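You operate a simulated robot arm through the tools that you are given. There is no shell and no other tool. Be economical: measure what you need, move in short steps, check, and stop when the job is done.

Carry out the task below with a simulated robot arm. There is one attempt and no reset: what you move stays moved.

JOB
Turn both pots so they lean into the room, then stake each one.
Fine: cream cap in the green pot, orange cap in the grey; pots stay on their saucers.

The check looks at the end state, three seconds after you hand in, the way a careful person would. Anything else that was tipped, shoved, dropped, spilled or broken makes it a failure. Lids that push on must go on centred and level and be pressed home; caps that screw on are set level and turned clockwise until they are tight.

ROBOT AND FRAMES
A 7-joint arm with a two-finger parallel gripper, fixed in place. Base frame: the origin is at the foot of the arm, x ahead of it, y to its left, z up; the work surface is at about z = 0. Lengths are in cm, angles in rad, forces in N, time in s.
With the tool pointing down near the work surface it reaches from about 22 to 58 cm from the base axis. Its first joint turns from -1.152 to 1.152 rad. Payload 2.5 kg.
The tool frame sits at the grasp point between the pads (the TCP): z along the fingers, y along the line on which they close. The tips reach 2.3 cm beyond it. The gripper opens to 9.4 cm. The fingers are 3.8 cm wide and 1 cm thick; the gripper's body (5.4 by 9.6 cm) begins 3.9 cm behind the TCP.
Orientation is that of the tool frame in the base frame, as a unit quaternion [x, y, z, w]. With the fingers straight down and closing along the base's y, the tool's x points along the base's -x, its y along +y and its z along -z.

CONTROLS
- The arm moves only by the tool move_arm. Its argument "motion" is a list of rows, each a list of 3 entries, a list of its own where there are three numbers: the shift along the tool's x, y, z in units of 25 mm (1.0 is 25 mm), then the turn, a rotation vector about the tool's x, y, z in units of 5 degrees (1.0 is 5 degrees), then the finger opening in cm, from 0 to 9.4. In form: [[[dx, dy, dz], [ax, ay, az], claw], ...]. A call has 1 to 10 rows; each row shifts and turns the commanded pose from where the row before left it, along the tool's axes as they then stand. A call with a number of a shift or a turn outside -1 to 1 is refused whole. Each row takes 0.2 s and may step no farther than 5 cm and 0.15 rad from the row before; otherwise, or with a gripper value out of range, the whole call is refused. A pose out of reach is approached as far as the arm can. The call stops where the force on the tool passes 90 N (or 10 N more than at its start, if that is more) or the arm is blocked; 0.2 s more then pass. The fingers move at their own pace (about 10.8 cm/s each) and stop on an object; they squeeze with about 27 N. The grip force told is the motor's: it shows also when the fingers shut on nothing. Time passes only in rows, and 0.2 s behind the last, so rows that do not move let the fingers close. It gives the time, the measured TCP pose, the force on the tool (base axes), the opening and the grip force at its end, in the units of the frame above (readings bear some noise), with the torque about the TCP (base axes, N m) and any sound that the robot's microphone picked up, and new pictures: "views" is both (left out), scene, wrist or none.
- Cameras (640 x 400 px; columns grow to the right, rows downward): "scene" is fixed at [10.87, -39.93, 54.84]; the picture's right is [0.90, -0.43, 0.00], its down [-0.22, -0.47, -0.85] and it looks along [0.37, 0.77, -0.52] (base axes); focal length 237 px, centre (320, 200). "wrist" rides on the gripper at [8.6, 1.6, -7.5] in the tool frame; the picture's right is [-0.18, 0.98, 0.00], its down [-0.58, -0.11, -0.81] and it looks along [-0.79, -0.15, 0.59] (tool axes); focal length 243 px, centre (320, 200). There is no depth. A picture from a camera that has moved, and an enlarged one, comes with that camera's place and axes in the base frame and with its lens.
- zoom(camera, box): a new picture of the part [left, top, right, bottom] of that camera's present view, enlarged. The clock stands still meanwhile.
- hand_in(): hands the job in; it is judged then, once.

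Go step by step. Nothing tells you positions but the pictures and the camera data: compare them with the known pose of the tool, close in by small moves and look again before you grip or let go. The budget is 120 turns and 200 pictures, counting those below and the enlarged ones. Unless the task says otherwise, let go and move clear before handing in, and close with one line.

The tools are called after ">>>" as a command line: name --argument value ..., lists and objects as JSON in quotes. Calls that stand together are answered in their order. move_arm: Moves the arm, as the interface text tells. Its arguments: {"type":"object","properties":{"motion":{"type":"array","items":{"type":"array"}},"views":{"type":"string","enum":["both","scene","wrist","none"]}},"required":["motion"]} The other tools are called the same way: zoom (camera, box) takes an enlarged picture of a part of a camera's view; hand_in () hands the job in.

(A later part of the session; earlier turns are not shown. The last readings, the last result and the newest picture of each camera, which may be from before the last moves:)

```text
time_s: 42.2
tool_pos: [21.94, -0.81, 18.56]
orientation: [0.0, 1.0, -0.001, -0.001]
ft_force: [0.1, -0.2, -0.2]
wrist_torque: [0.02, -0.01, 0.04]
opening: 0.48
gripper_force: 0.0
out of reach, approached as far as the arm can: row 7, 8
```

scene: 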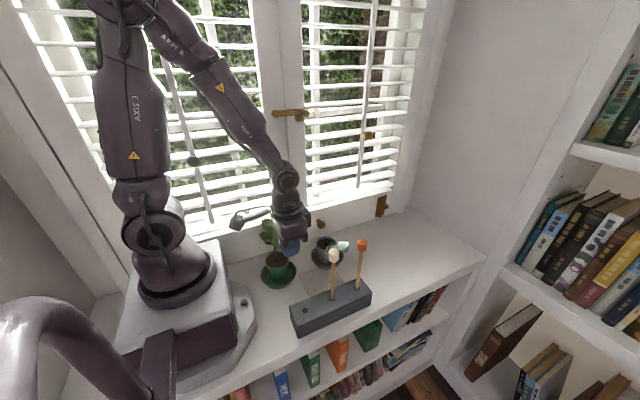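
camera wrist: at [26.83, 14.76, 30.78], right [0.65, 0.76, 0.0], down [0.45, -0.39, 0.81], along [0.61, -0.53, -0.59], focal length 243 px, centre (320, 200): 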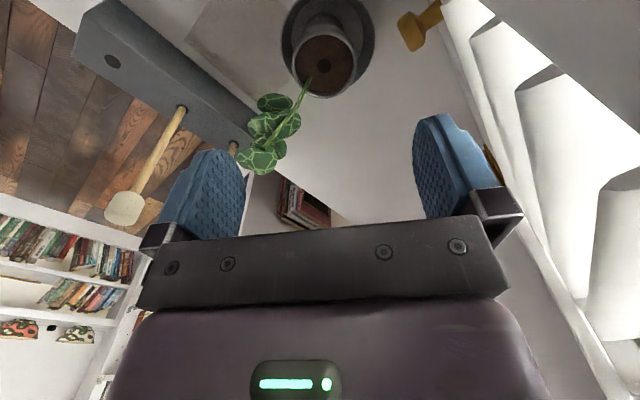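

>>> move_arm --motion '[[[0, 0, 0.9], [0, 0, 0], 0.5], [[0, 0, 0.9], [0, 0, 0], 0.5], [[0, 0, 0.9], [0, 0, 0], 0.5], [[0, 0, 0.9], [0, 0, 0], 0.5], [[0, 0, 0.7], [0, 0, 0], 0.5]]' --views "scene"

```text
time_s: 43.4
tool_pos: [22.28, -0.49, 7.75]
orientation: [0.0, 1.0, 0.0, 0.0]
ft_force: [0.2, -0.4, -0.1]
wrist_torque: [0.01, 0.0, -0.02]
opening: 0.5
gripper_force: 0.1
out of reach, approached as far as the arm can: row 1
```

scene: 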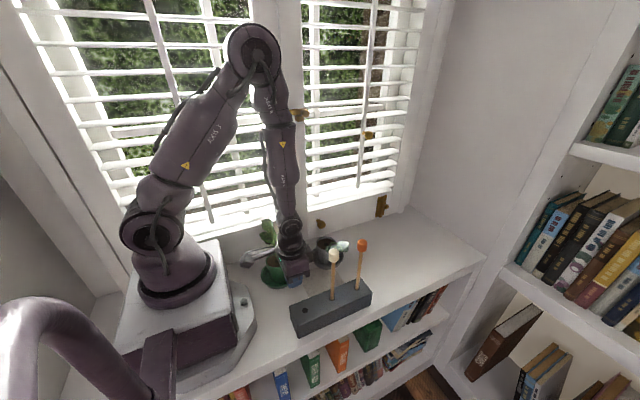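

>>> move_arm --motion '[[[0.25, 0, 0.3], [0, 0, 0], 0.5], [[0.25, 0, 0], [0, 0, 0], 0.5], [[0.25, 0, 0], [0, 0, 0], 0.5], [[0.25, 0, 0], [0, 0, 0], 0.5]]' --views "none"

```text
time_s: 44.4
tool_pos: [21.18, -0.69, 7.06]
orientation: [0.0, 1.0, 0.0, -0.001]
ft_force: [-0.3, 0.6, 0.2]
wrist_torque: [-0.03, 0.02, -0.01]
opening: 0.5
gripper_force: 0.1
out of reach, approached as far as the arm can: row 3, 4
```

The arm reaches in to r≈21.2 only, so for green I'll use one strongly skewed grasp, lift it slightly, swing it a bit farther out, and set it back on its saucer. Raise and rotate to the start orientation.

>>> move_arm --motion '[[[-0.5, 0, -1], [0, 0, 0], 0.5], [[-0.5, 0, -1], [0, 0, 0], 0.5], [[-0.5, 0, -1], [0, 0, 0], 2], [[-0.5, 0, -1], [0, 0, 0], 4], [[0, 0, -1], [0, 0, 0], 6], [[0, 0, -1], [0, 0, 0], 8], [[0, 0, 0], [0, 0, -1], 9.4], [[0, 0, 0], [0, 0, -1], 9.4], [[0, 0, 0], [0, 0, -1], 9.4], [[0, 0, 0], [0, 0, -1], 9.4]]' --views "none"

>>> move_arm --motion '[[[0, 0, 0], [0, 0, -1], 9.4], [[0, 0, 0], [0, 0, -1], 9.4], [[0, 0, 0], [0, 0, -1], 9.4], [[0, 0, 0], [0, 0, -1], 9.4], [[0, 0, 0], [0, 0, -1], 9.4], [[0, 0, 0], [0, 0, -1], 9.4], [[0, 0, 0], [0, 0, -1], 9.4], [[0, 0, 0], [0, 0, -1], 9.4], [[0, 0, 0], [0, 0, -1], 9.4], [[0, 0, 0], [0, 0, -1], 9.4]]' --views "none"

>>> move_arm --motion '[[[0, 0, 0], [0, 0, -1], 9.4], [[0, 0, 0], [0, 0, -1], 9.4], [[0, 0, 0], [0, 0, -1], 9.4], [[0, 0, 0], [0, 0, -1], 9.4], [[0, 0, 0], [0, 0, -1], 9.4], [[0, 0, 0], [0, 0, -1], 9.4], [[0, 0, 0], [0, 0, -1], 9.4], [[0, 0, 0], [0, 0, -1], 9.4], [[0, 0, 0], [0, 0, -1], 9.4], [[0, 0, 0], [0, 0, -1], 9.4]]' --views "none"

>>> move_arm --motion '[[[0, 0, 0], [0, 0, -1], 9.4], [[0, 0, 0], [0, 0, -1], 9.4], [[0, 0, 0], [0, 0, -1], 9.4], [[0, 0, 0], [0, 0, -1], 9.4]]' --views "both"

```text
time_s: 46.6
tool_pos: [26.14, -0.6, 21.95]
orientation: [-0.175, 0.985, 0.0, 0.0]
ft_force: [-1.0, 0.1, -0.4]
wrist_torque: [-0.01, 0.02, -0.03]
opening: 9.39
gripper_force: 0.1
```

```text
time_s: 48.8
tool_pos: [26.16, -0.56, 21.96]
orientation: [-0.574, 0.819, -0.001, -0.001]
ft_force: [0.4, 0.6, -0.8]
wrist_torque: [0.03, 0.0, -0.01]
opening: 9.4
gripper_force: 0.1
```

```text
time_s: 51.0
tool_pos: [26.18, -0.44, 22.06]
orientation: [0.867, -0.499, 0.0, 0.0]
ft_force: [0.2, 0.3, -0.8]
wrist_torque: [-0.01, -0.02, 0.01]
opening: 9.41
gripper_force: 0.0
```

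```text
time_s: 52.0
tool_pos: [26.2, -0.51, 22.05]
orientation: [0.94, -0.34, 0.0, 0.0]
ft_force: [-0.4, -0.6, 0.0]
wrist_torque: [0.01, 0.02, 0.01]
opening: 9.38
gripper_force: 0.0
camera wrist: at [31.76, -7.24, 29.47], right [-0.77, -0.64, 0.0], down [-0.38, 0.46, 0.81], along [-0.51, 0.62, -0.59], focal length 243 px, centre (320, 200)
```

scene: 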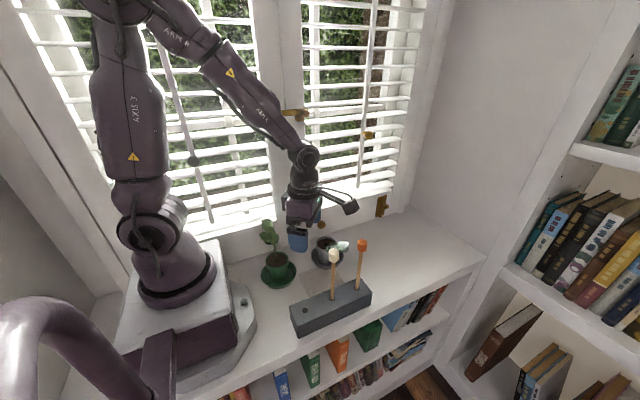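
wrist: 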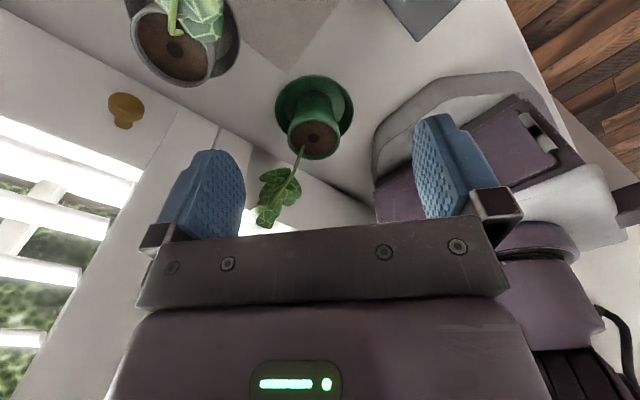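

>>> move_arm --motion '[[[-1, -0.3, 0], [0, 0, 0], 9.4], [[-1, -0.3, 0], [0, 0, 0], 9.4], [[-1, -0.3, 0], [0, 0, 0], 9.4], [[-0.18, -0.12, 0.6], [0, 0, 0], 9.4], [[0, 0, 1], [0, 0, 0], 9.4], [[0, 0, 1], [0, 0, 0], 9.4], [[0, 0, 1], [0, 0, 0], 9.4]]' --views "wrist"

>>> zoom --camera "scene" --box '[230, 190, 350, 290]'

```text
time_s: 53.6
tool_pos: [21.68, 6.58, 13.22]
orientation: [0.94, -0.342, 0.0, 0.0]
ft_force: [0.3, 0.4, -0.3]
wrist_torque: [0.0, 0.02, -0.02]
opening: 9.42
gripper_force: 0.0
camera wrist: at [27.23, -0.18, 20.67], right [-0.77, -0.63, 0.0], down [-0.38, 0.46, 0.81], along [-0.51, 0.62, -0.59], focal length 243 px, centre (320, 200)
```

wrist: 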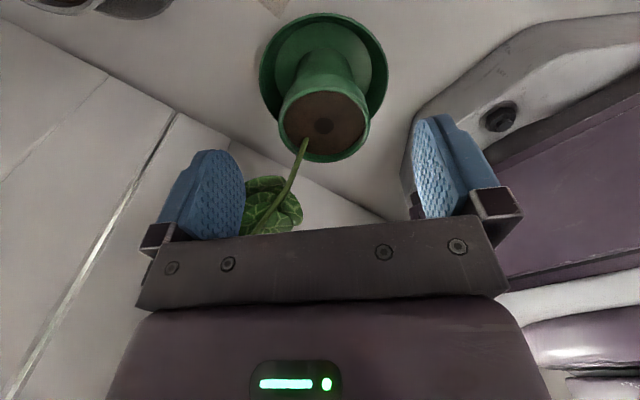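

```text
4.00 times, centred on (290, 240) of scene
camera zoom: at [10.87, -39.93, 54.84], right [0.9, -0.43, 0.0], down [-0.22, -0.47, -0.85], along [0.37, 0.77, -0.52], focal length 950 px, centre (440, 40)
```

zoom: 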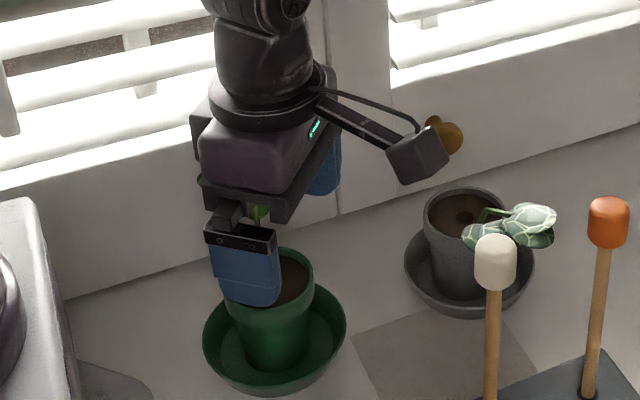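

>>> move_arm --motion '[[[-0.002, 0.045, 0], [0, 0, 0.8], 9.4], [[-0.002, 0.045, 0], [0, 0, 0.8], 9.4], [[0, 0, 0.9], [0, 0, 0], 9.4], [[0, 0, 0.9], [0, 0, 0], 9.4]]' --views "wrist"

>>> zoom --camera "scene" --box '[230, 190, 350, 290]'

```text
time_s: 54.6
tool_pos: [21.62, 6.36, 8.62]
orientation: [0.913, -0.407, -0.001, 0.0]
ft_force: [-0.1, 0.2, 1.4]
wrist_torque: [-0.02, 0.03, -0.01]
opening: 9.4
gripper_force: 0.1
camera wrist: at [26.08, -1.09, 15.98], right [-0.85, -0.52, 0.0], down [-0.31, 0.51, 0.81], along [-0.42, 0.69, -0.59], focal length 243 px, centre (320, 200)
```

wrist: 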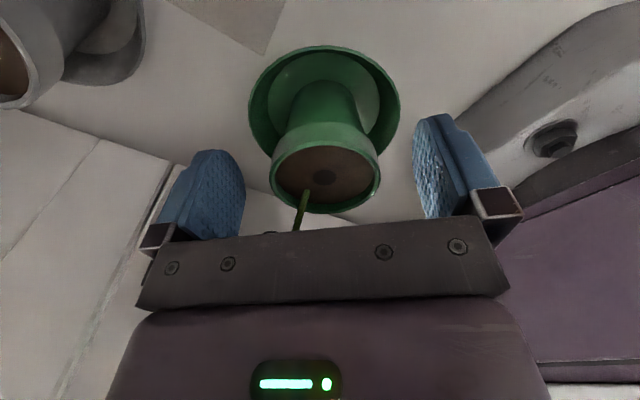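

```text
4.00 times, centred on (290, 240) of scene
camera zoom: at [10.87, -39.93, 54.84], right [0.9, -0.43, 0.0], down [-0.22, -0.47, -0.85], along [0.37, 0.77, -0.52], focal length 950 px, centre (440, 40)
```

zoom: 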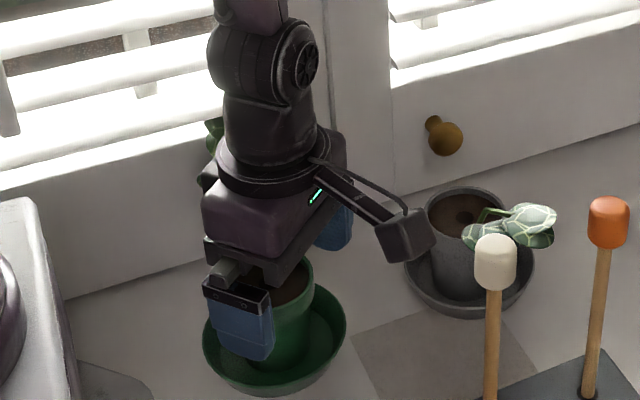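

>>> move_arm --motion '[[[0, 0, 0.4], [0, 0, 0], 9.4], [[0, 0, 0.33], [0, 0, 0], 9.4], [[0, 0, 0], [0, 0, 0], 8]]' --views "none"

>>> zoom --camera "wrist" --box '[140, 30, 520, 250]'

```text
time_s: 55.4
tool_pos: [21.6, 6.3, 6.81]
orientation: [0.914, -0.407, -0.001, 0.0]
ft_force: [-0.1, 0.2, 0.1]
wrist_torque: [0.0, 0.04, 0.01]
opening: 7.99
gripper_force: 0.0
```

```text
1.68 times, centred on (330, 140) of wrist
camera zoom: at [26.08, -1.1, 14.27], right [-0.85, -0.52, 0.0], down [-0.31, 0.51, 0.81], along [-0.42, 0.69, -0.59], focal length 409 px, centre (303, 301)
```

zoom: 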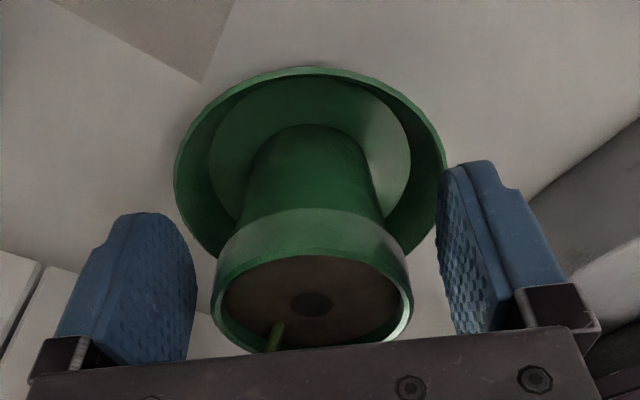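

Clear. Close, then lift slightly.

>>> move_arm --motion '[[[0, 0, 0], [0, 0, 0], 7], [[0, 0, 0], [0, 0, 0], 6], [[0, 0, 0], [0, 0, 0], 5.5], [[0, 0, 0], [0, 0, 0], 5.5]]' --views "none"

>>> move_arm --motion '[[[0, 0, -0.3], [0, 0, 0], 5.5], [[0, 0, -0.3], [0, 0, 0], 5.5], [[0, 0, 0], [0, 0, 0], 5.5]]' --views "wrist"

>>> zoom --camera "scene" --box '[230, 190, 350, 290]'

```text
time_s: 56.4
tool_pos: [21.45, 6.35, 6.81]
orientation: [0.914, -0.406, 0.0, 0.0]
ft_force: [0.2, 0.1, -0.3]
wrist_torque: [0.0, -0.07, -0.03]
opening: 6.01
gripper_force: 27.2
```

```text
time_s: 57.2
tool_pos: [21.62, 6.24, 8.22]
orientation: [0.913, -0.407, -0.001, 0.0]
ft_force: [-0.3, -1.0, 1.1]
wrist_torque: [0.01, 0.0, -0.01]
opening: 5.94
gripper_force: 14.8
camera wrist: at [26.13, -1.15, 15.67], right [-0.85, -0.52, 0.0], down [-0.31, 0.51, 0.81], along [-0.42, 0.69, -0.59], focal length 243 px, centre (320, 200)
```

wrist: 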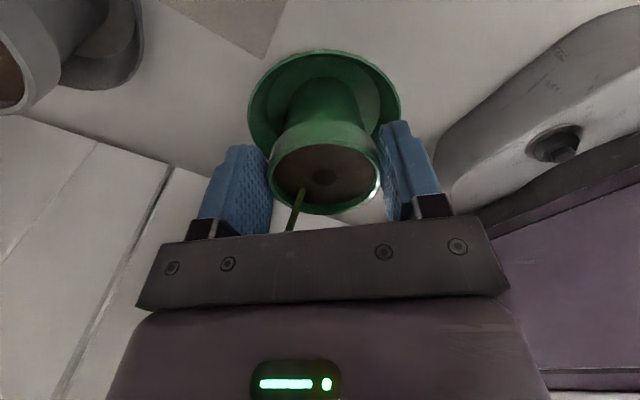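

```text
4.00 times, centred on (290, 240) of scene
camera zoom: at [10.87, -39.93, 54.84], right [0.9, -0.43, 0.0], down [-0.22, -0.47, -0.85], along [0.37, 0.77, -0.52], focal length 950 px, centre (440, 40)
```

zoom: 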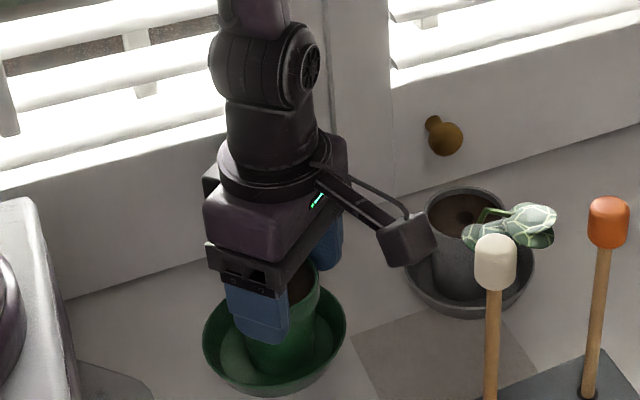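

The pads slipped upward and the pot did not lift, so I'll slide it on its saucer instead. Reopen, lower back, re-grip.

>>> move_arm --motion '[[[0, 0, 0], [0, 0, 0], 7], [[0, 0, 0], [0, 0, 0], 7.5], [[0, 0, 0.3], [0, 0, 0], 7.5], [[0, 0, 0.3], [0, 0, 0], 7.5], [[0, 0, 0], [0, 0, 0], 6.5], [[0, 0, 0], [0, 0, 0], 5.5], [[0, 0, 0], [0, 0, 0], 5.5], [[0, 0, 0], [0, 0, 0], 5.5]]' --views "wrist"

```text
time_s: 59.0
tool_pos: [21.66, 6.29, 6.6]
orientation: [0.914, -0.406, 0.0, 0.0]
ft_force: [-1.9, -1.8, 9.9]
wrist_torque: [0.08, 0.05, 0.01]
opening: 5.93
gripper_force: 26.8
camera wrist: at [26.17, -1.13, 14.13], right [-0.85, -0.52, 0.0], down [-0.31, 0.51, 0.81], along [-0.42, 0.69, -0.59], focal length 243 px, centre (320, 200)
```

wrist: 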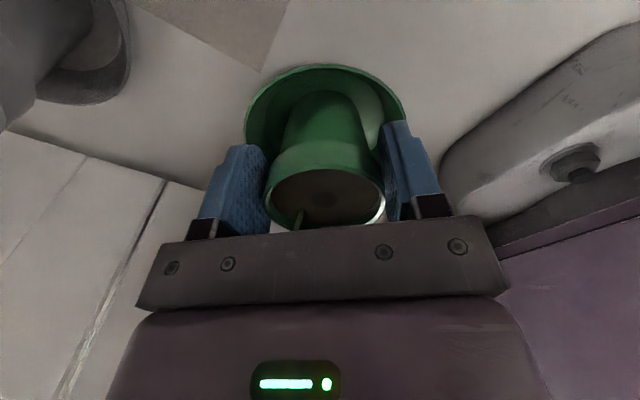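

>>> move_arm --motion '[[[0, 0, -0.05], [0, 0, 0], 5.5], [[0.06, -0.1, 0], [0, 0, 0], 5.5], [[0.06, -0.1, 0], [0, 0, 0], 5.5], [[0.06, -0.1, 0], [0, 0, 0], 5.5], [[0.06, -0.08, 0], [0, 0, 0], 5.5]]' --views "wrist"

>>> zoom --camera "scene" --box '[230, 190, 350, 290]'

```text
time_s: 60.2
tool_pos: [22.82, 6.46, 6.87]
orientation: [0.913, -0.407, 0.0, 0.0]
ft_force: [-0.4, -0.2, 0.6]
wrist_torque: [-0.01, -0.04, 0.01]
opening: 5.91
gripper_force: 27.5
camera wrist: at [27.24, -0.91, 14.3], right [-0.85, -0.52, 0.0], down [-0.31, 0.51, 0.81], along [-0.42, 0.69, -0.59], focal length 243 px, centre (320, 200)
```

wrist: 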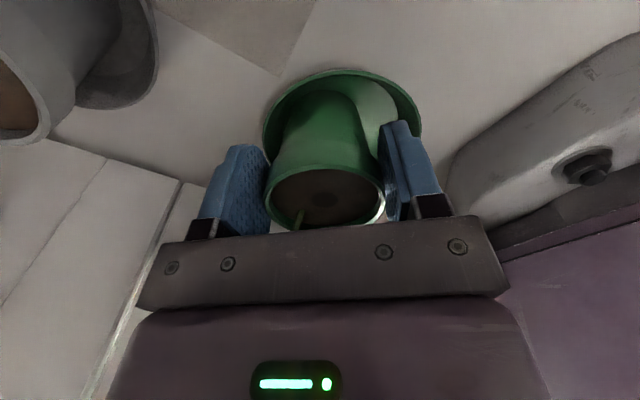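

```text
4.00 times, centred on (290, 240) of scene
camera zoom: at [10.87, -39.93, 54.84], right [0.9, -0.43, 0.0], down [-0.22, -0.47, -0.85], along [0.37, 0.77, -0.52], focal length 950 px, centre (440, 40)
```

zoom: 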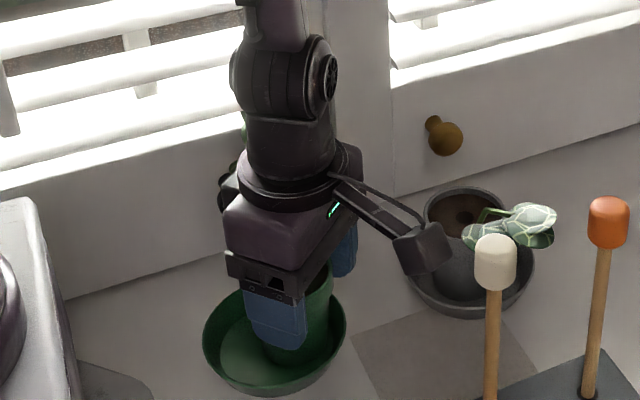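

Pot slid 1.2 cm while the saucer stayed. Now swing clockwise.

>>> move_arm --motion '[[[-0.0024, 0.056, 0], [0, 0, 1], 5.5], [[-0.0024, 0.056, 0], [0, 0, 1], 5.5], [[-0.0024, 0.056, 0], [0, 0, 1], 5.5], [[-0.0024, 0.056, 0], [0, 0, 1], 5.5], [[-0.0024, 0.056, 0], [0, 0, 1], 5.5], [[-0.0024, 0.056, 0], [0, 0, 1], 5.5], [[-0.0024, 0.056, 0], [0, 0, 1], 5.5], [[-0.0024, 0.056, 0], [0, 0, 1], 5.5], [[-0.0024, 0.056, 0], [0, 0, 1], 5.5], [[-0.0024, 0.056, 0], [0, 0, 1], 5.5]]' --views "wrist"

>>> zoom --camera "scene" --box '[230, 190, 350, 290]'

```text
time_s: 62.4
tool_pos: [21.28, 6.04, 6.87]
orientation: [-0.655, 0.756, 0.0, 0.0]
ft_force: [0.0, -0.2, -2.5]
wrist_torque: [-0.06, 0.03, 0.03]
opening: 5.92
gripper_force: 27.3
camera wrist: at [18.46, -2.05, 14.31], right [-0.95, 0.32, 0.0], down [0.19, 0.56, 0.81], along [0.26, 0.76, -0.59], focal length 243 px, centre (320, 200)
```

wrist: 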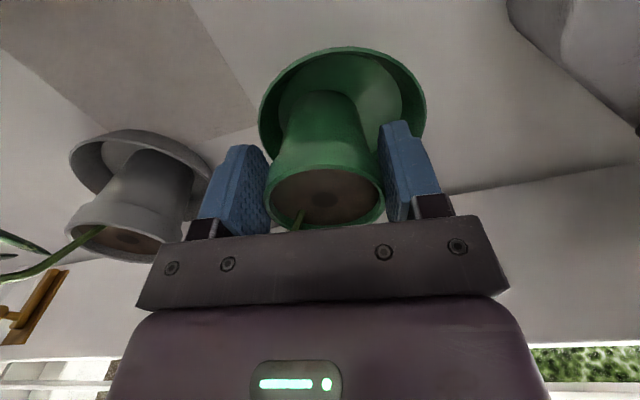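

```text
4.00 times, centred on (290, 240) of scene
camera zoom: at [10.87, -39.93, 54.84], right [0.9, -0.43, 0.0], down [-0.22, -0.47, -0.85], along [0.37, 0.77, -0.52], focal length 950 px, centre (440, 40)
```

zoom: 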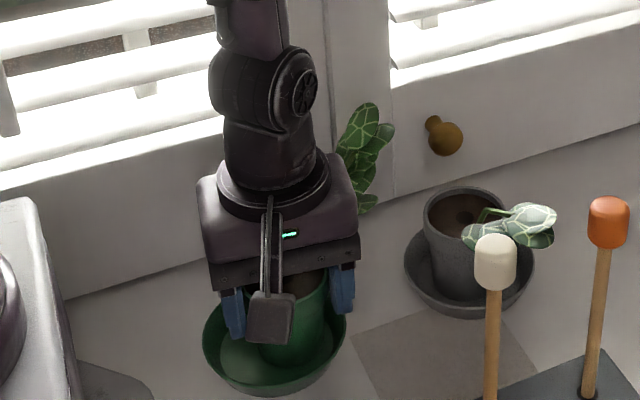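

>>> move_arm --motion '[[[-0.0024, 0.056, 0], [0, 0, 1], 5.5], [[-0.0024, 0.056, 0], [0, 0, 1], 5.5], [[-0.0024, 0.056, 0], [0, 0, 1], 5.5], [[-0.0024, 0.056, 0], [0, 0, 1], 5.5], [[-0.0024, 0.056, 0], [0, 0, 1], 5.5], [[-0.0024, 0.056, 0], [0, 0, 1], 5.5], [[-0.0024, 0.056, 0], [0, 0, 1], 5.5], [[-0.0024, 0.056, 0], [0, 0, 1], 5.5], [[-0.0024, 0.056, 0], [0, 0, 1], 5.5], [[-0.0024, 0.056, 0], [0, 0, 1], 5.5]]' --views "wrist"

>>> zoom --camera "scene" --box '[230, 190, 350, 290]'

```text
time_s: 64.6
tool_pos: [20.33, 7.07, 6.85]
orientation: [-0.275, 0.962, 0.0, 0.001]
ft_force: [0.3, -0.9, -3.7]
wrist_torque: [-0.04, 0.05, -0.01]
opening: 5.94
gripper_force: 26.7
camera wrist: at [12.01, 3.91, 14.29], right [-0.36, 0.93, 0.0], down [0.55, 0.21, 0.81], along [0.75, 0.29, -0.59], focal length 243 px, centre (320, 200)
```

wrist: 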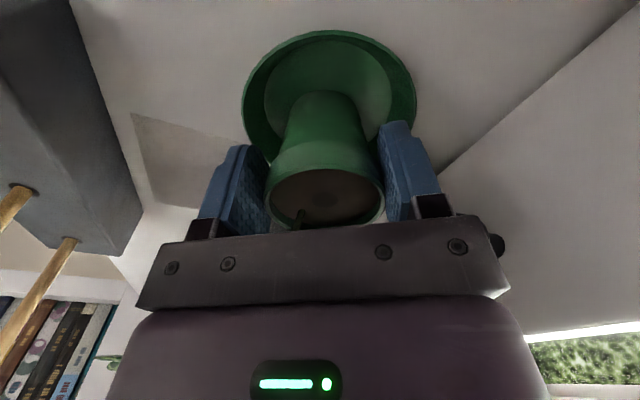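

```text
4.00 times, centred on (290, 240) of scene
camera zoom: at [10.87, -39.93, 54.84], right [0.9, -0.43, 0.0], down [-0.22, -0.47, -0.85], along [0.37, 0.77, -0.52], focal length 950 px, centre (440, 40)
```

zoom: 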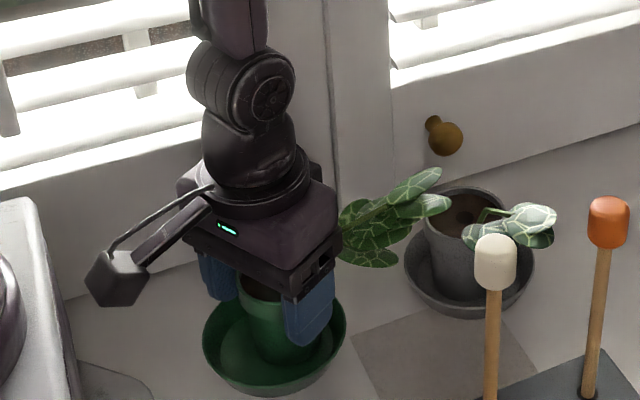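

>>> move_arm --motion '[[[-0.0024, 0.056, 0], [0, 0, 1], 5.5], [[-0.0024, 0.056, 0], [0, 0, 1], 5.5], [[-0.0024, 0.056, 0], [0, 0, 1], 5.5], [[-0.0024, 0.056, 0], [0, 0, 1], 5.5], [[-0.0024, 0.056, 0], [0, 0, 1], 5.5], [[-0.0024, 0.056, 0], [0, 0, 1], 5.5], [[-0.0024, 0.056, 0], [0, 0, 1], 5.5], [[-0.0024, 0.056, 0], [0, 0, 1], 5.5], [[-0.0024, 0.056, 0], [0, 0, 1], 5.5], [[-0.0024, 0.056, 0], [0, 0, 1], 5.5]]' --views "wrist"

>>> zoom --camera "scene" --box '[230, 190, 350, 290]'

```text
time_s: 66.8
tool_pos: [20.15, 8.34, 6.76]
orientation: [0.157, 0.988, 0.0, 0.0]
ft_force: [0.2, 1.4, -2.7]
wrist_torque: [0.0, 0.03, -0.01]
opening: 5.92
gripper_force: 26.8
camera wrist: at [12.41, 12.61, 14.23], right [0.48, 0.88, 0.0], down [0.52, -0.28, 0.81], along [0.71, -0.39, -0.59], focal length 243 px, centre (320, 200)
```

wrist: 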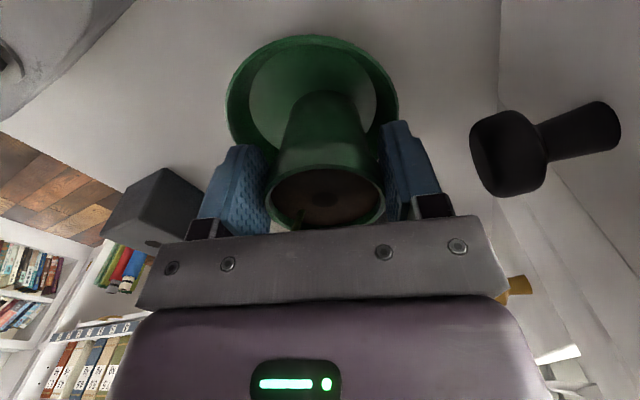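

```text
4.00 times, centred on (290, 240) of scene
camera zoom: at [10.87, -39.93, 54.84], right [0.9, -0.43, 0.0], down [-0.22, -0.47, -0.85], along [0.37, 0.77, -0.52], focal length 950 px, centre (440, 40)
```

zoom: 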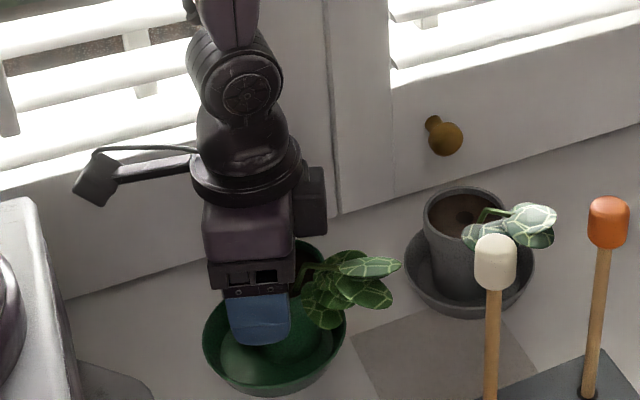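

>>> move_arm --motion '[[[-0.0024, 0.056, 0], [0, 0, 1], 5.5], [[-0.0024, 0.056, 0], [0, 0, 1], 5.5], [[-0.0024, 0.056, 0], [0, 0, 1], 5.5]]' --views "none"

>>> zoom --camera "scene" --box '[230, 190, 350, 290]'

```text
time_s: 67.6
tool_pos: [20.3, 8.57, 6.92]
orientation: [0.285, 0.959, 0.0, 0.0]
ft_force: [0.3, -0.5, -2.6]
wrist_torque: [0.02, -0.01, -0.02]
opening: 5.91
gripper_force: 27.5
```

```text
4.00 times, centred on (290, 240) of scene
camera zoom: at [10.87, -39.93, 54.84], right [0.9, -0.43, 0.0], down [-0.22, -0.47, -0.85], along [0.37, 0.77, -0.52], focal length 950 px, centre (440, 40)
```

zoom: 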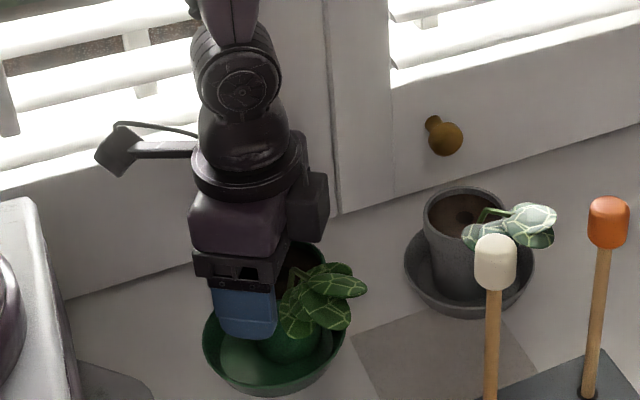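

>>> move_arm --motion '[[[0.07, -0.1, 0], [0, 0, 0], 5.5], [[0.07, -0.1, 0], [0, 0, 0], 5.5], [[-0.0024, 0.056, 0], [0, 0, 1], 5.5], [[0, 0, 0], [0, 0, 0], 5.5]]' --views "wrist"

```text
time_s: 68.6
tool_pos: [19.89, 8.55, 6.88]
orientation: [0.327, 0.945, 0.0, 0.0]
ft_force: [-0.3, 0.3, -3.3]
wrist_torque: [0.01, 0.04, 0.0]
opening: 5.94
gripper_force: 26.4
camera wrist: at [14.04, 15.24, 14.3], right [0.75, 0.66, 0.0], down [0.39, -0.44, 0.81], along [0.53, -0.61, -0.59], focal length 243 px, centre (320, 200)
```

wrist: 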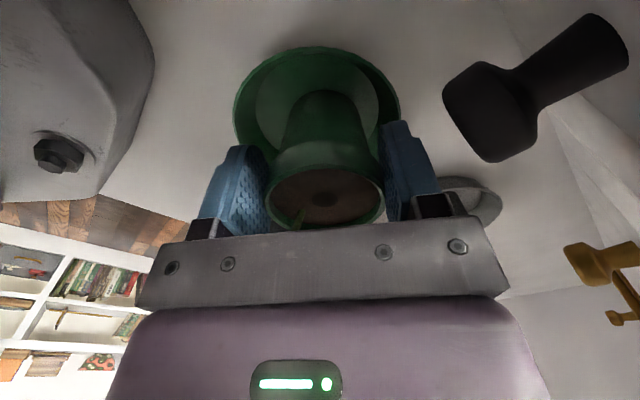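

Green is turned about 170° with no contact. Release and rise straight up.

>>> move_arm --motion '[[[0, 0, 0], [0, 0, 0], 7], [[0, 0, 0], [0, 0, 0], 9.4], [[0, 0, 0], [0, 0, 0], 9.4], [[0, 0, -0.5], [0, 0, 0], 9.4], [[0, 0, -1], [0, 0, 0], 9.4], [[0, 0, -1], [0, 0, 0], 9.4], [[0, 0, -1], [0, 0, 0], 9.4], [[0, 0, -1], [0, 0, 0], 9.4], [[0, 0, -1], [0, 0, 0], 9.4], [[0, 0, -1], [0, 0, 0], 9.4]]' --views "wrist"

>>> zoom --camera "scene" --box '[230, 190, 370, 310]'

```text
time_s: 70.8
tool_pos: [20.37, 8.72, 23.08]
orientation: [0.326, 0.945, 0.0, 0.0]
ft_force: [0.8, 0.2, 1.1]
wrist_torque: [0.01, -0.03, 0.03]
opening: 9.42
gripper_force: 0.0
out of reach, approached as far as the arm can: row 5
camera wrist: at [14.49, 15.42, 30.51], right [0.75, 0.66, 0.0], down [0.39, -0.44, 0.81], along [0.53, -0.61, -0.59], focal length 243 px, centre (320, 200)
```

wrist: 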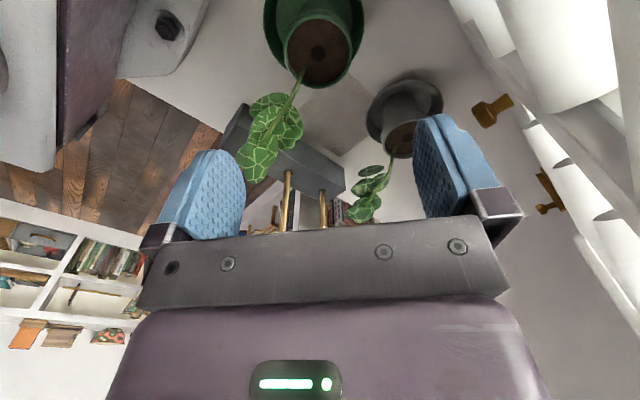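

```text
3.33 times, centred on (300, 250) of scene
camera zoom: at [10.87, -39.93, 54.84], right [0.9, -0.43, 0.0], down [-0.22, -0.47, -0.85], along [0.37, 0.77, -0.52], focal length 791 px, centre (387, 33)
```

zoom: 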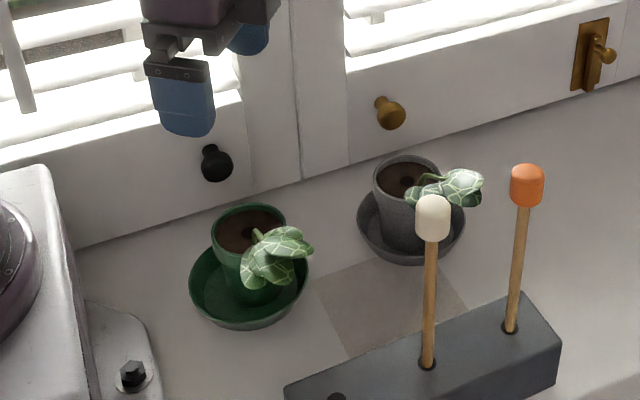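

Both plants now lean into the room (green ≈ −88° with its centre at ≈ (20.9, 7.75), grey's centre at ≈ (35.5, 7.75)). Next is the cream stake: rotate to the natural wrist pose and rise.

>>> move_arm --motion '[[[-0.5, 0.4, -1], [0, 0, -0.95], 9.4], [[-0.5, 0.4, -1], [0, 0, -0.95], 9.4], [[-0.5, 0.3, -1], [0, 0, -0.95], 9.4], [[-0.5, 0, -0.6], [0, 0, -0.95], 9.4], [[0, 0, 0], [0, 0, -0.95], 9.4], [[0, 0, 0], [0, 0, -0.95], 9.4], [[0, 0, 0], [0, 0, -0.95], 9.4], [[0, 0, 0], [0, 0, -0.95], 6]]' --views "none"

```text
time_s: 72.6
tool_pos: [26.1, 8.64, 32.18]
orientation: [-0.001, 1.0, -0.001, 0.0]
ft_force: [-0.7, -0.3, 1.1]
wrist_torque: [-0.01, 0.0, 0.01]
opening: 5.98
gripper_force: 0.1
```

>>> move_arm --motion '[[[-0.18, -1, 0], [0, 0, 0], 5], [[-0.18, -1, 0], [0, 0, 0], 5], [[-0.18, -1, 0], [0, 0, 0], 5], [[-0.18, -1, 0], [0, 0, 0], 5], [[-0.18, -1, 0], [0, 0, 0], 5], [[-0.18, -1, 0], [0, 0, 0], 5], [[-0.16, -0.9, 0], [0, 0, 0], 5], [[0, 0, 1], [0, 0, 0], 5], [[0, 0, 1], [0, 0, 0], 5]]' --views "both"

>>> zoom --camera "scene" --box '[280, 190, 400, 340]'

```text
time_s: 74.6
tool_pos: [29.35, -8.75, 26.88]
orientation: [-0.001, 1.0, 0.0, 0.001]
ft_force: [-0.3, -0.7, -1.1]
wrist_torque: [0.03, -0.02, 0.02]
opening: 5.01
gripper_force: 0.0
camera wrist: at [20.65, -7.08, 34.35], right [0.18, 0.98, 0.0], down [0.58, -0.11, 0.81], along [0.79, -0.15, -0.59], focal length 243 px, centre (320, 200)
```

scene: 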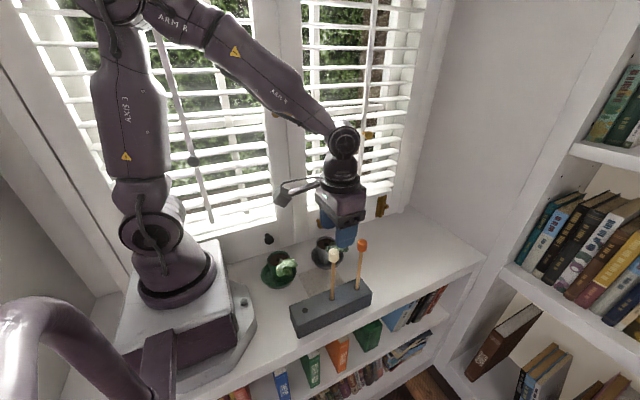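
wrist: 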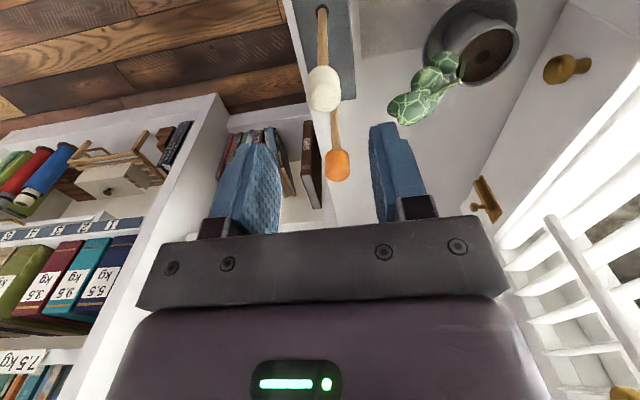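

```text
2.67 times, centred on (340, 265) of scene
camera zoom: at [10.87, -39.93, 54.84], right [0.9, -0.43, 0.0], down [-0.22, -0.47, -0.85], along [0.37, 0.77, -0.52], focal length 633 px, centre (267, 27)
```

zoom: 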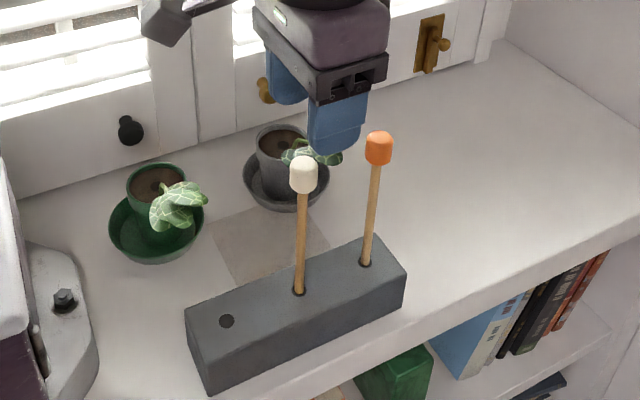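

>>> move_arm --motion '[[[0, 0.14, 0.8], [0, 0, 0], 5], [[0, 0, 0.7], [0, 0, 0], 5]]' --views "wrist"

>>> zoom --camera "scene" --box '[300, 180, 400, 300]'

```text
time_s: 75.2
tool_pos: [29.42, -8.42, 23.21]
orientation: [0.001, 1.0, 0.0, 0.0]
ft_force: [0.2, -0.3, -0.8]
wrist_torque: [0.04, 0.0, 0.02]
opening: 4.99
gripper_force: 0.0
camera wrist: at [20.74, -6.7, 30.65], right [0.18, 0.98, 0.0], down [0.58, -0.11, 0.81], along [0.79, -0.15, -0.59], focal length 243 px, centre (320, 200)
```

wrist: 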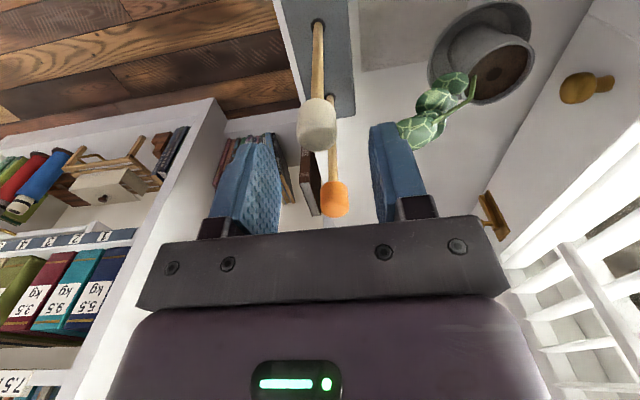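

```text
3.33 times, centred on (350, 240) of scene
camera zoom: at [10.87, -39.93, 54.84], right [0.9, -0.43, 0.0], down [-0.22, -0.47, -0.85], along [0.37, 0.77, -0.52], focal length 791 px, centre (220, 67)
```

zoom: 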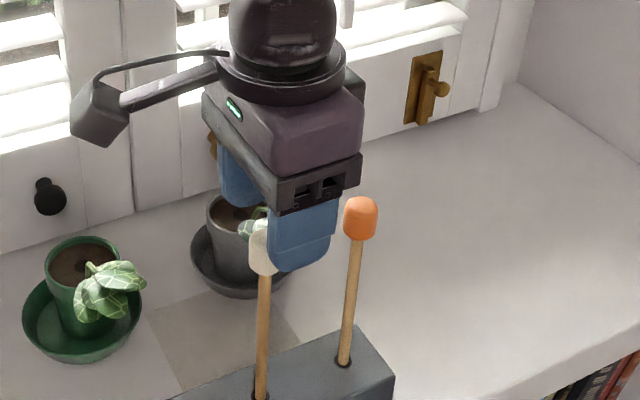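

>>> move_arm --motion '[[[0.05, 0.02, 0.8], [0, 0, 0], 5], [[0, 0, 0.8], [0, 0, 0], 5], [[0, 0, 0], [0, 0, 0], 5]]' --views "wrist"

>>> zoom --camera "scene" --box '[300, 180, 400, 300]'

```text
time_s: 76.0
tool_pos: [29.23, -8.33, 19.3]
orientation: [0.001, 1.0, 0.0, 0.0]
ft_force: [-0.1, -0.3, 0.2]
wrist_torque: [-0.01, 0.01, 0.04]
opening: 4.99
gripper_force: 0.1
camera wrist: at [20.54, -6.61, 26.72], right [0.18, 0.98, 0.0], down [0.58, -0.11, 0.81], along [0.79, -0.15, -0.59], focal length 243 px, centre (320, 200)
```

wrist: 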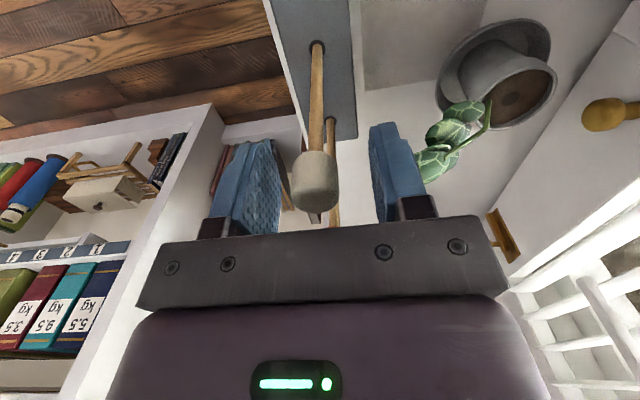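

```text
3.33 times, centred on (350, 240) of scene
camera zoom: at [10.87, -39.93, 54.84], right [0.9, -0.43, 0.0], down [-0.22, -0.47, -0.85], along [0.37, 0.77, -0.52], focal length 791 px, centre (220, 67)
```

zoom: 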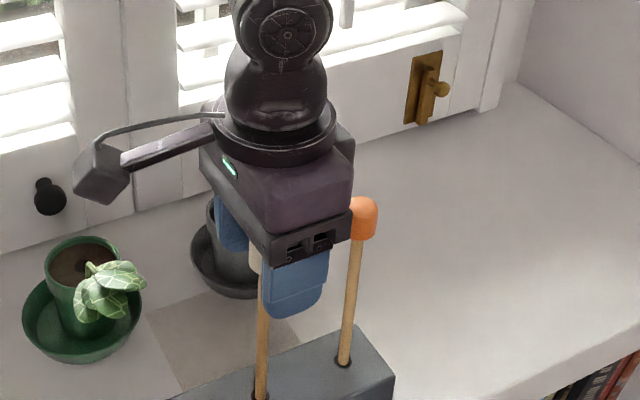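

Cap is centred at the TCP. Closing on it.

>>> move_arm --motion '[[[0, 0, 0], [0, 0, 0], 3.5], [[0, 0, 0], [0, 0, 0], 2.5], [[0, 0, 0], [0, 0, 0], 1.5], [[0, 0, 0], [0, 0, 0], 1.2], [[0, 0, 0], [0, 0, 0], 1.2]]' --views "none"

>>> move_arm --motion '[[[0, 0, -0.3], [0, 0, 0], 1.2], [[0, 0, -0.5], [0, 0, 0], 1.2], [[0, 0, -0.7], [0, 0, 0], 1.2]]' --views "both"

```text
time_s: 77.2
tool_pos: [29.2, -8.35, 19.38]
orientation: [0.0, 1.0, 0.0, 0.0]
ft_force: [0.1, -0.6, 0.9]
wrist_torque: [0.04, 0.0, 0.01]
opening: 2.02
gripper_force: 26.6
```

```text
time_s: 78.0
tool_pos: [29.08, -8.29, 23.0]
orientation: [0.001, 1.0, 0.0, 0.0]
ft_force: [0.3, -0.4, 0.0]
wrist_torque: [0.0, 0.0, 0.01]
opening: 2.0
gripper_force: 26.7
camera wrist: at [20.43, -6.6, 30.45], right [0.18, 0.98, 0.0], down [0.58, -0.11, 0.81], along [0.79, -0.15, -0.59], focal length 243 px, centre (320, 200)
```

scene: 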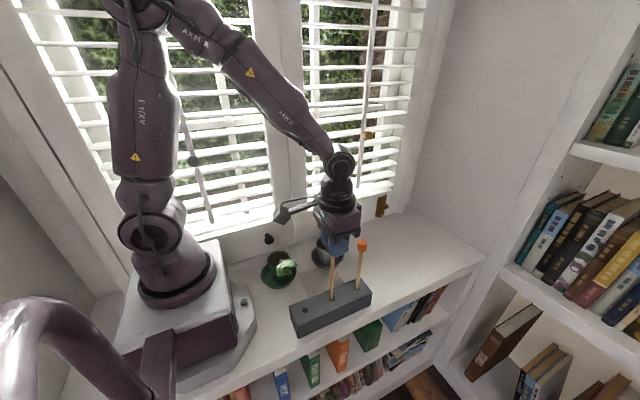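
wrist: 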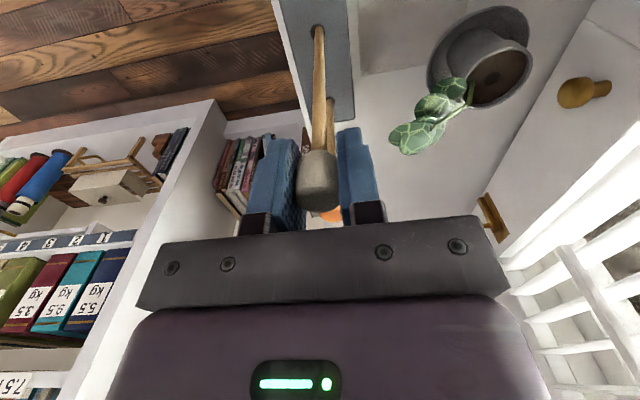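

>>> move_arm --motion '[[[0, 0, -0.8], [0, 0, 0], 1.2], [[0, 0, -0.8], [0, 0, 0], 1.2], [[0, 0, -0.8], [0, 0, 0], 1.2], [[0, 0, -0.8], [0, 0, 0], 1.2], [[0, 0, 0], [0, 0, 0], 1.2]]' --views "wrist"

>>> zoom --camera "scene" --box '[270, 180, 400, 340]'

```text
time_s: 79.2
tool_pos: [29.19, -8.42, 30.87]
orientation: [0.0, 1.0, 0.0, 0.0]
ft_force: [-0.5, 0.4, -0.5]
wrist_torque: [-0.02, 0.0, 0.0]
opening: 2.01
gripper_force: 27.4
camera wrist: at [20.45, -6.7, 38.29], right [0.18, 0.98, 0.0], down [0.58, -0.11, 0.81], along [0.79, -0.15, -0.59], focal length 243 px, centre (320, 200)
```

wrist: 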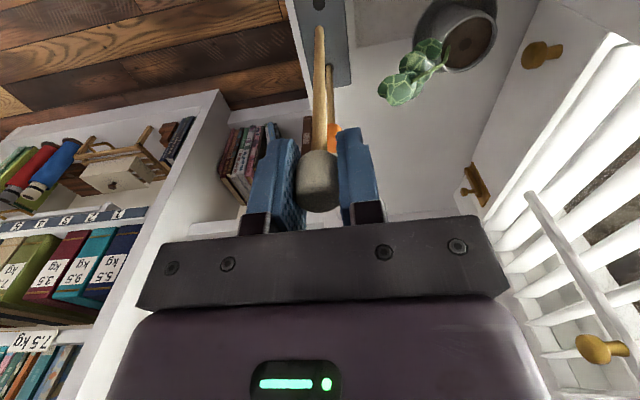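

```text
2.50 times, centred on (335, 260) of scene
camera zoom: at [10.87, -39.93, 54.84], right [0.9, -0.43, 0.0], down [-0.22, -0.47, -0.85], along [0.37, 0.77, -0.52], focal length 594 px, centre (282, 50)
```

zoom: 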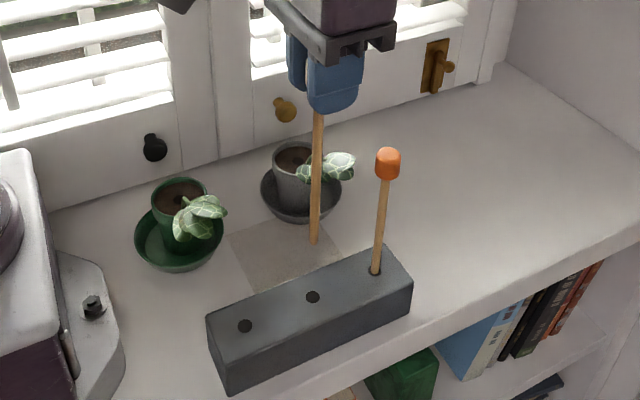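

Cream stake is out (its tip is about 18.3 cm below the TCP). Carry it between the plants to y≈7.75, then approach the green pot from +x.

>>> move_arm --motion '[[[0, 1, 0], [0, 0, 0], 1.2], [[0, 1, 0], [0, 0, 0], 1.2], [[0, 1, 0], [0, 0, 0], 1.2], [[0, 1, 0], [0, 0, 0], 1.2], [[0, 1, 0], [0, 0, 0], 1.2], [[0, 0.9, 0], [0, 0, 0], 1.2], [[0, 0.58, 0], [0, 0, 0], 1.2], [[1, 0, 0], [0, 0, 0], 1.2], [[1, 0, 0], [0, 0, 0], 1.2], [[0.7, 0, 0], [0, 0, 0], 1.2]]' --views "wrist"

>>> zoom --camera "scene" --box '[230, 170, 370, 300]'

```text
time_s: 81.4
tool_pos: [22.4, 7.96, 31.08]
orientation: [-0.001, 1.0, 0.0, -0.001]
ft_force: [1.0, -1.2, -0.2]
wrist_torque: [-0.05, -0.01, -0.01]
opening: 2.01
gripper_force: 27.0
camera wrist: at [13.74, 9.56, 38.49], right [0.18, 0.98, 0.0], down [0.58, -0.11, 0.81], along [0.79, -0.15, -0.59], focal length 243 px, centre (320, 200)
```

wrist: 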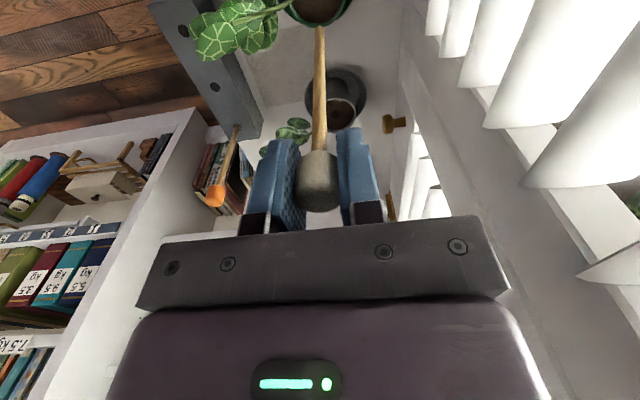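

```text
3.08 times, centred on (300, 235) of scene
camera zoom: at [10.87, -39.93, 54.84], right [0.9, -0.43, 0.0], down [-0.22, -0.47, -0.85], along [0.37, 0.77, -0.52], focal length 730 px, centre (382, 92)
```

zoom: 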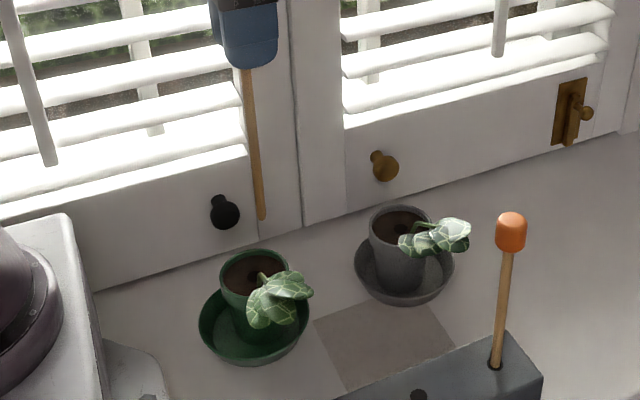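

>>> move_arm --motion '[[[0, -0.05, 0.8], [0, 0, 0], 1.2], [[0.2, 0, 0.7], [0, 0, 0], 1.2], [[0.25, 0, 0], [0, 0, 0], 1.2], [[0, 0, 0], [0, 0, 0], 1.2]]' --views "wrist"

>>> zoom --camera "scene" --box '[250, 210, 320, 290]'

>>> zoom --camera "wrist" --box '[240, 0, 400, 110]'

```text
time_s: 82.4
tool_pos: [21.21, 7.75, 27.15]
orientation: [0.001, 1.0, 0.0, 0.0]
ft_force: [-0.7, 0.4, -1.1]
wrist_torque: [-0.03, 0.03, 0.01]
opening: 2.0
gripper_force: 26.4
camera wrist: at [12.56, 9.39, 34.59], right [0.18, 0.98, 0.0], down [0.58, -0.11, 0.81], along [0.79, -0.15, -0.59], focal length 243 px, centre (320, 200)
```

wrist: 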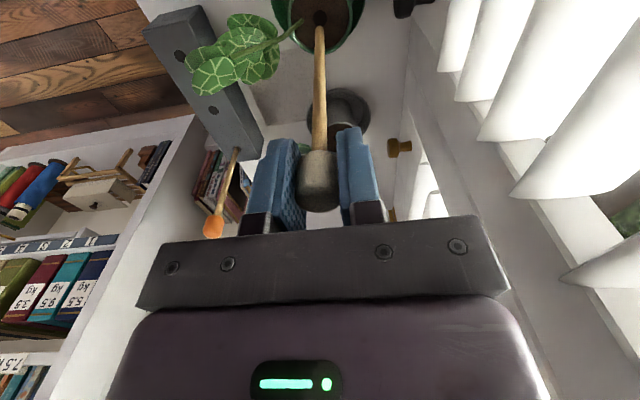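

```text
5.00 times, centred on (285, 250) of scene
camera zoom: at [10.87, -39.93, 54.84], right [0.9, -0.43, 0.0], down [-0.22, -0.47, -0.85], along [0.37, 0.77, -0.52], focal length 1187 px, centre (495, -50)
```

zoom: 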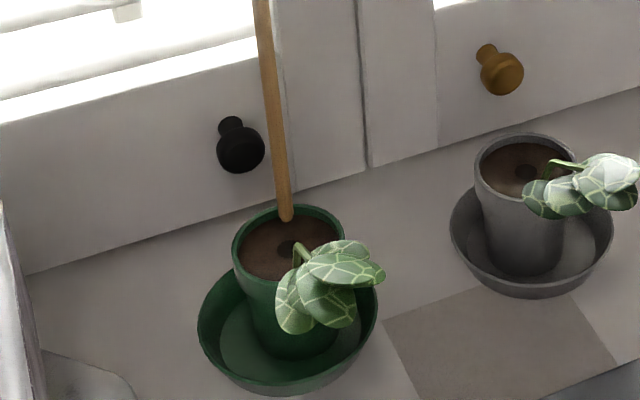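

```text
3.64 times, centred on (320, 55) of wrist
camera zoom: at [12.56, 9.39, 34.59], right [0.18, 0.98, 0.0], down [0.58, -0.11, 0.81], along [0.79, -0.15, -0.59], focal length 882 px, centre (320, 727)
```

zoom: 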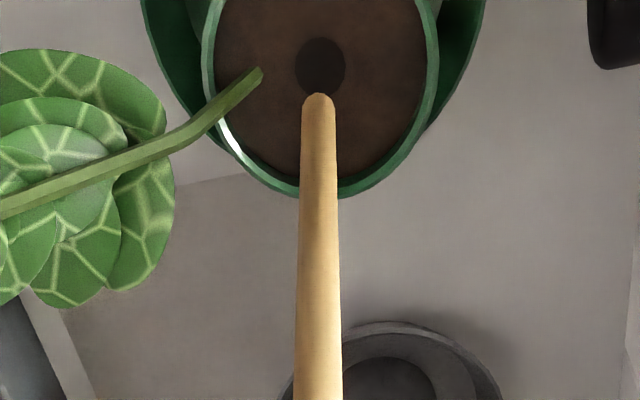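

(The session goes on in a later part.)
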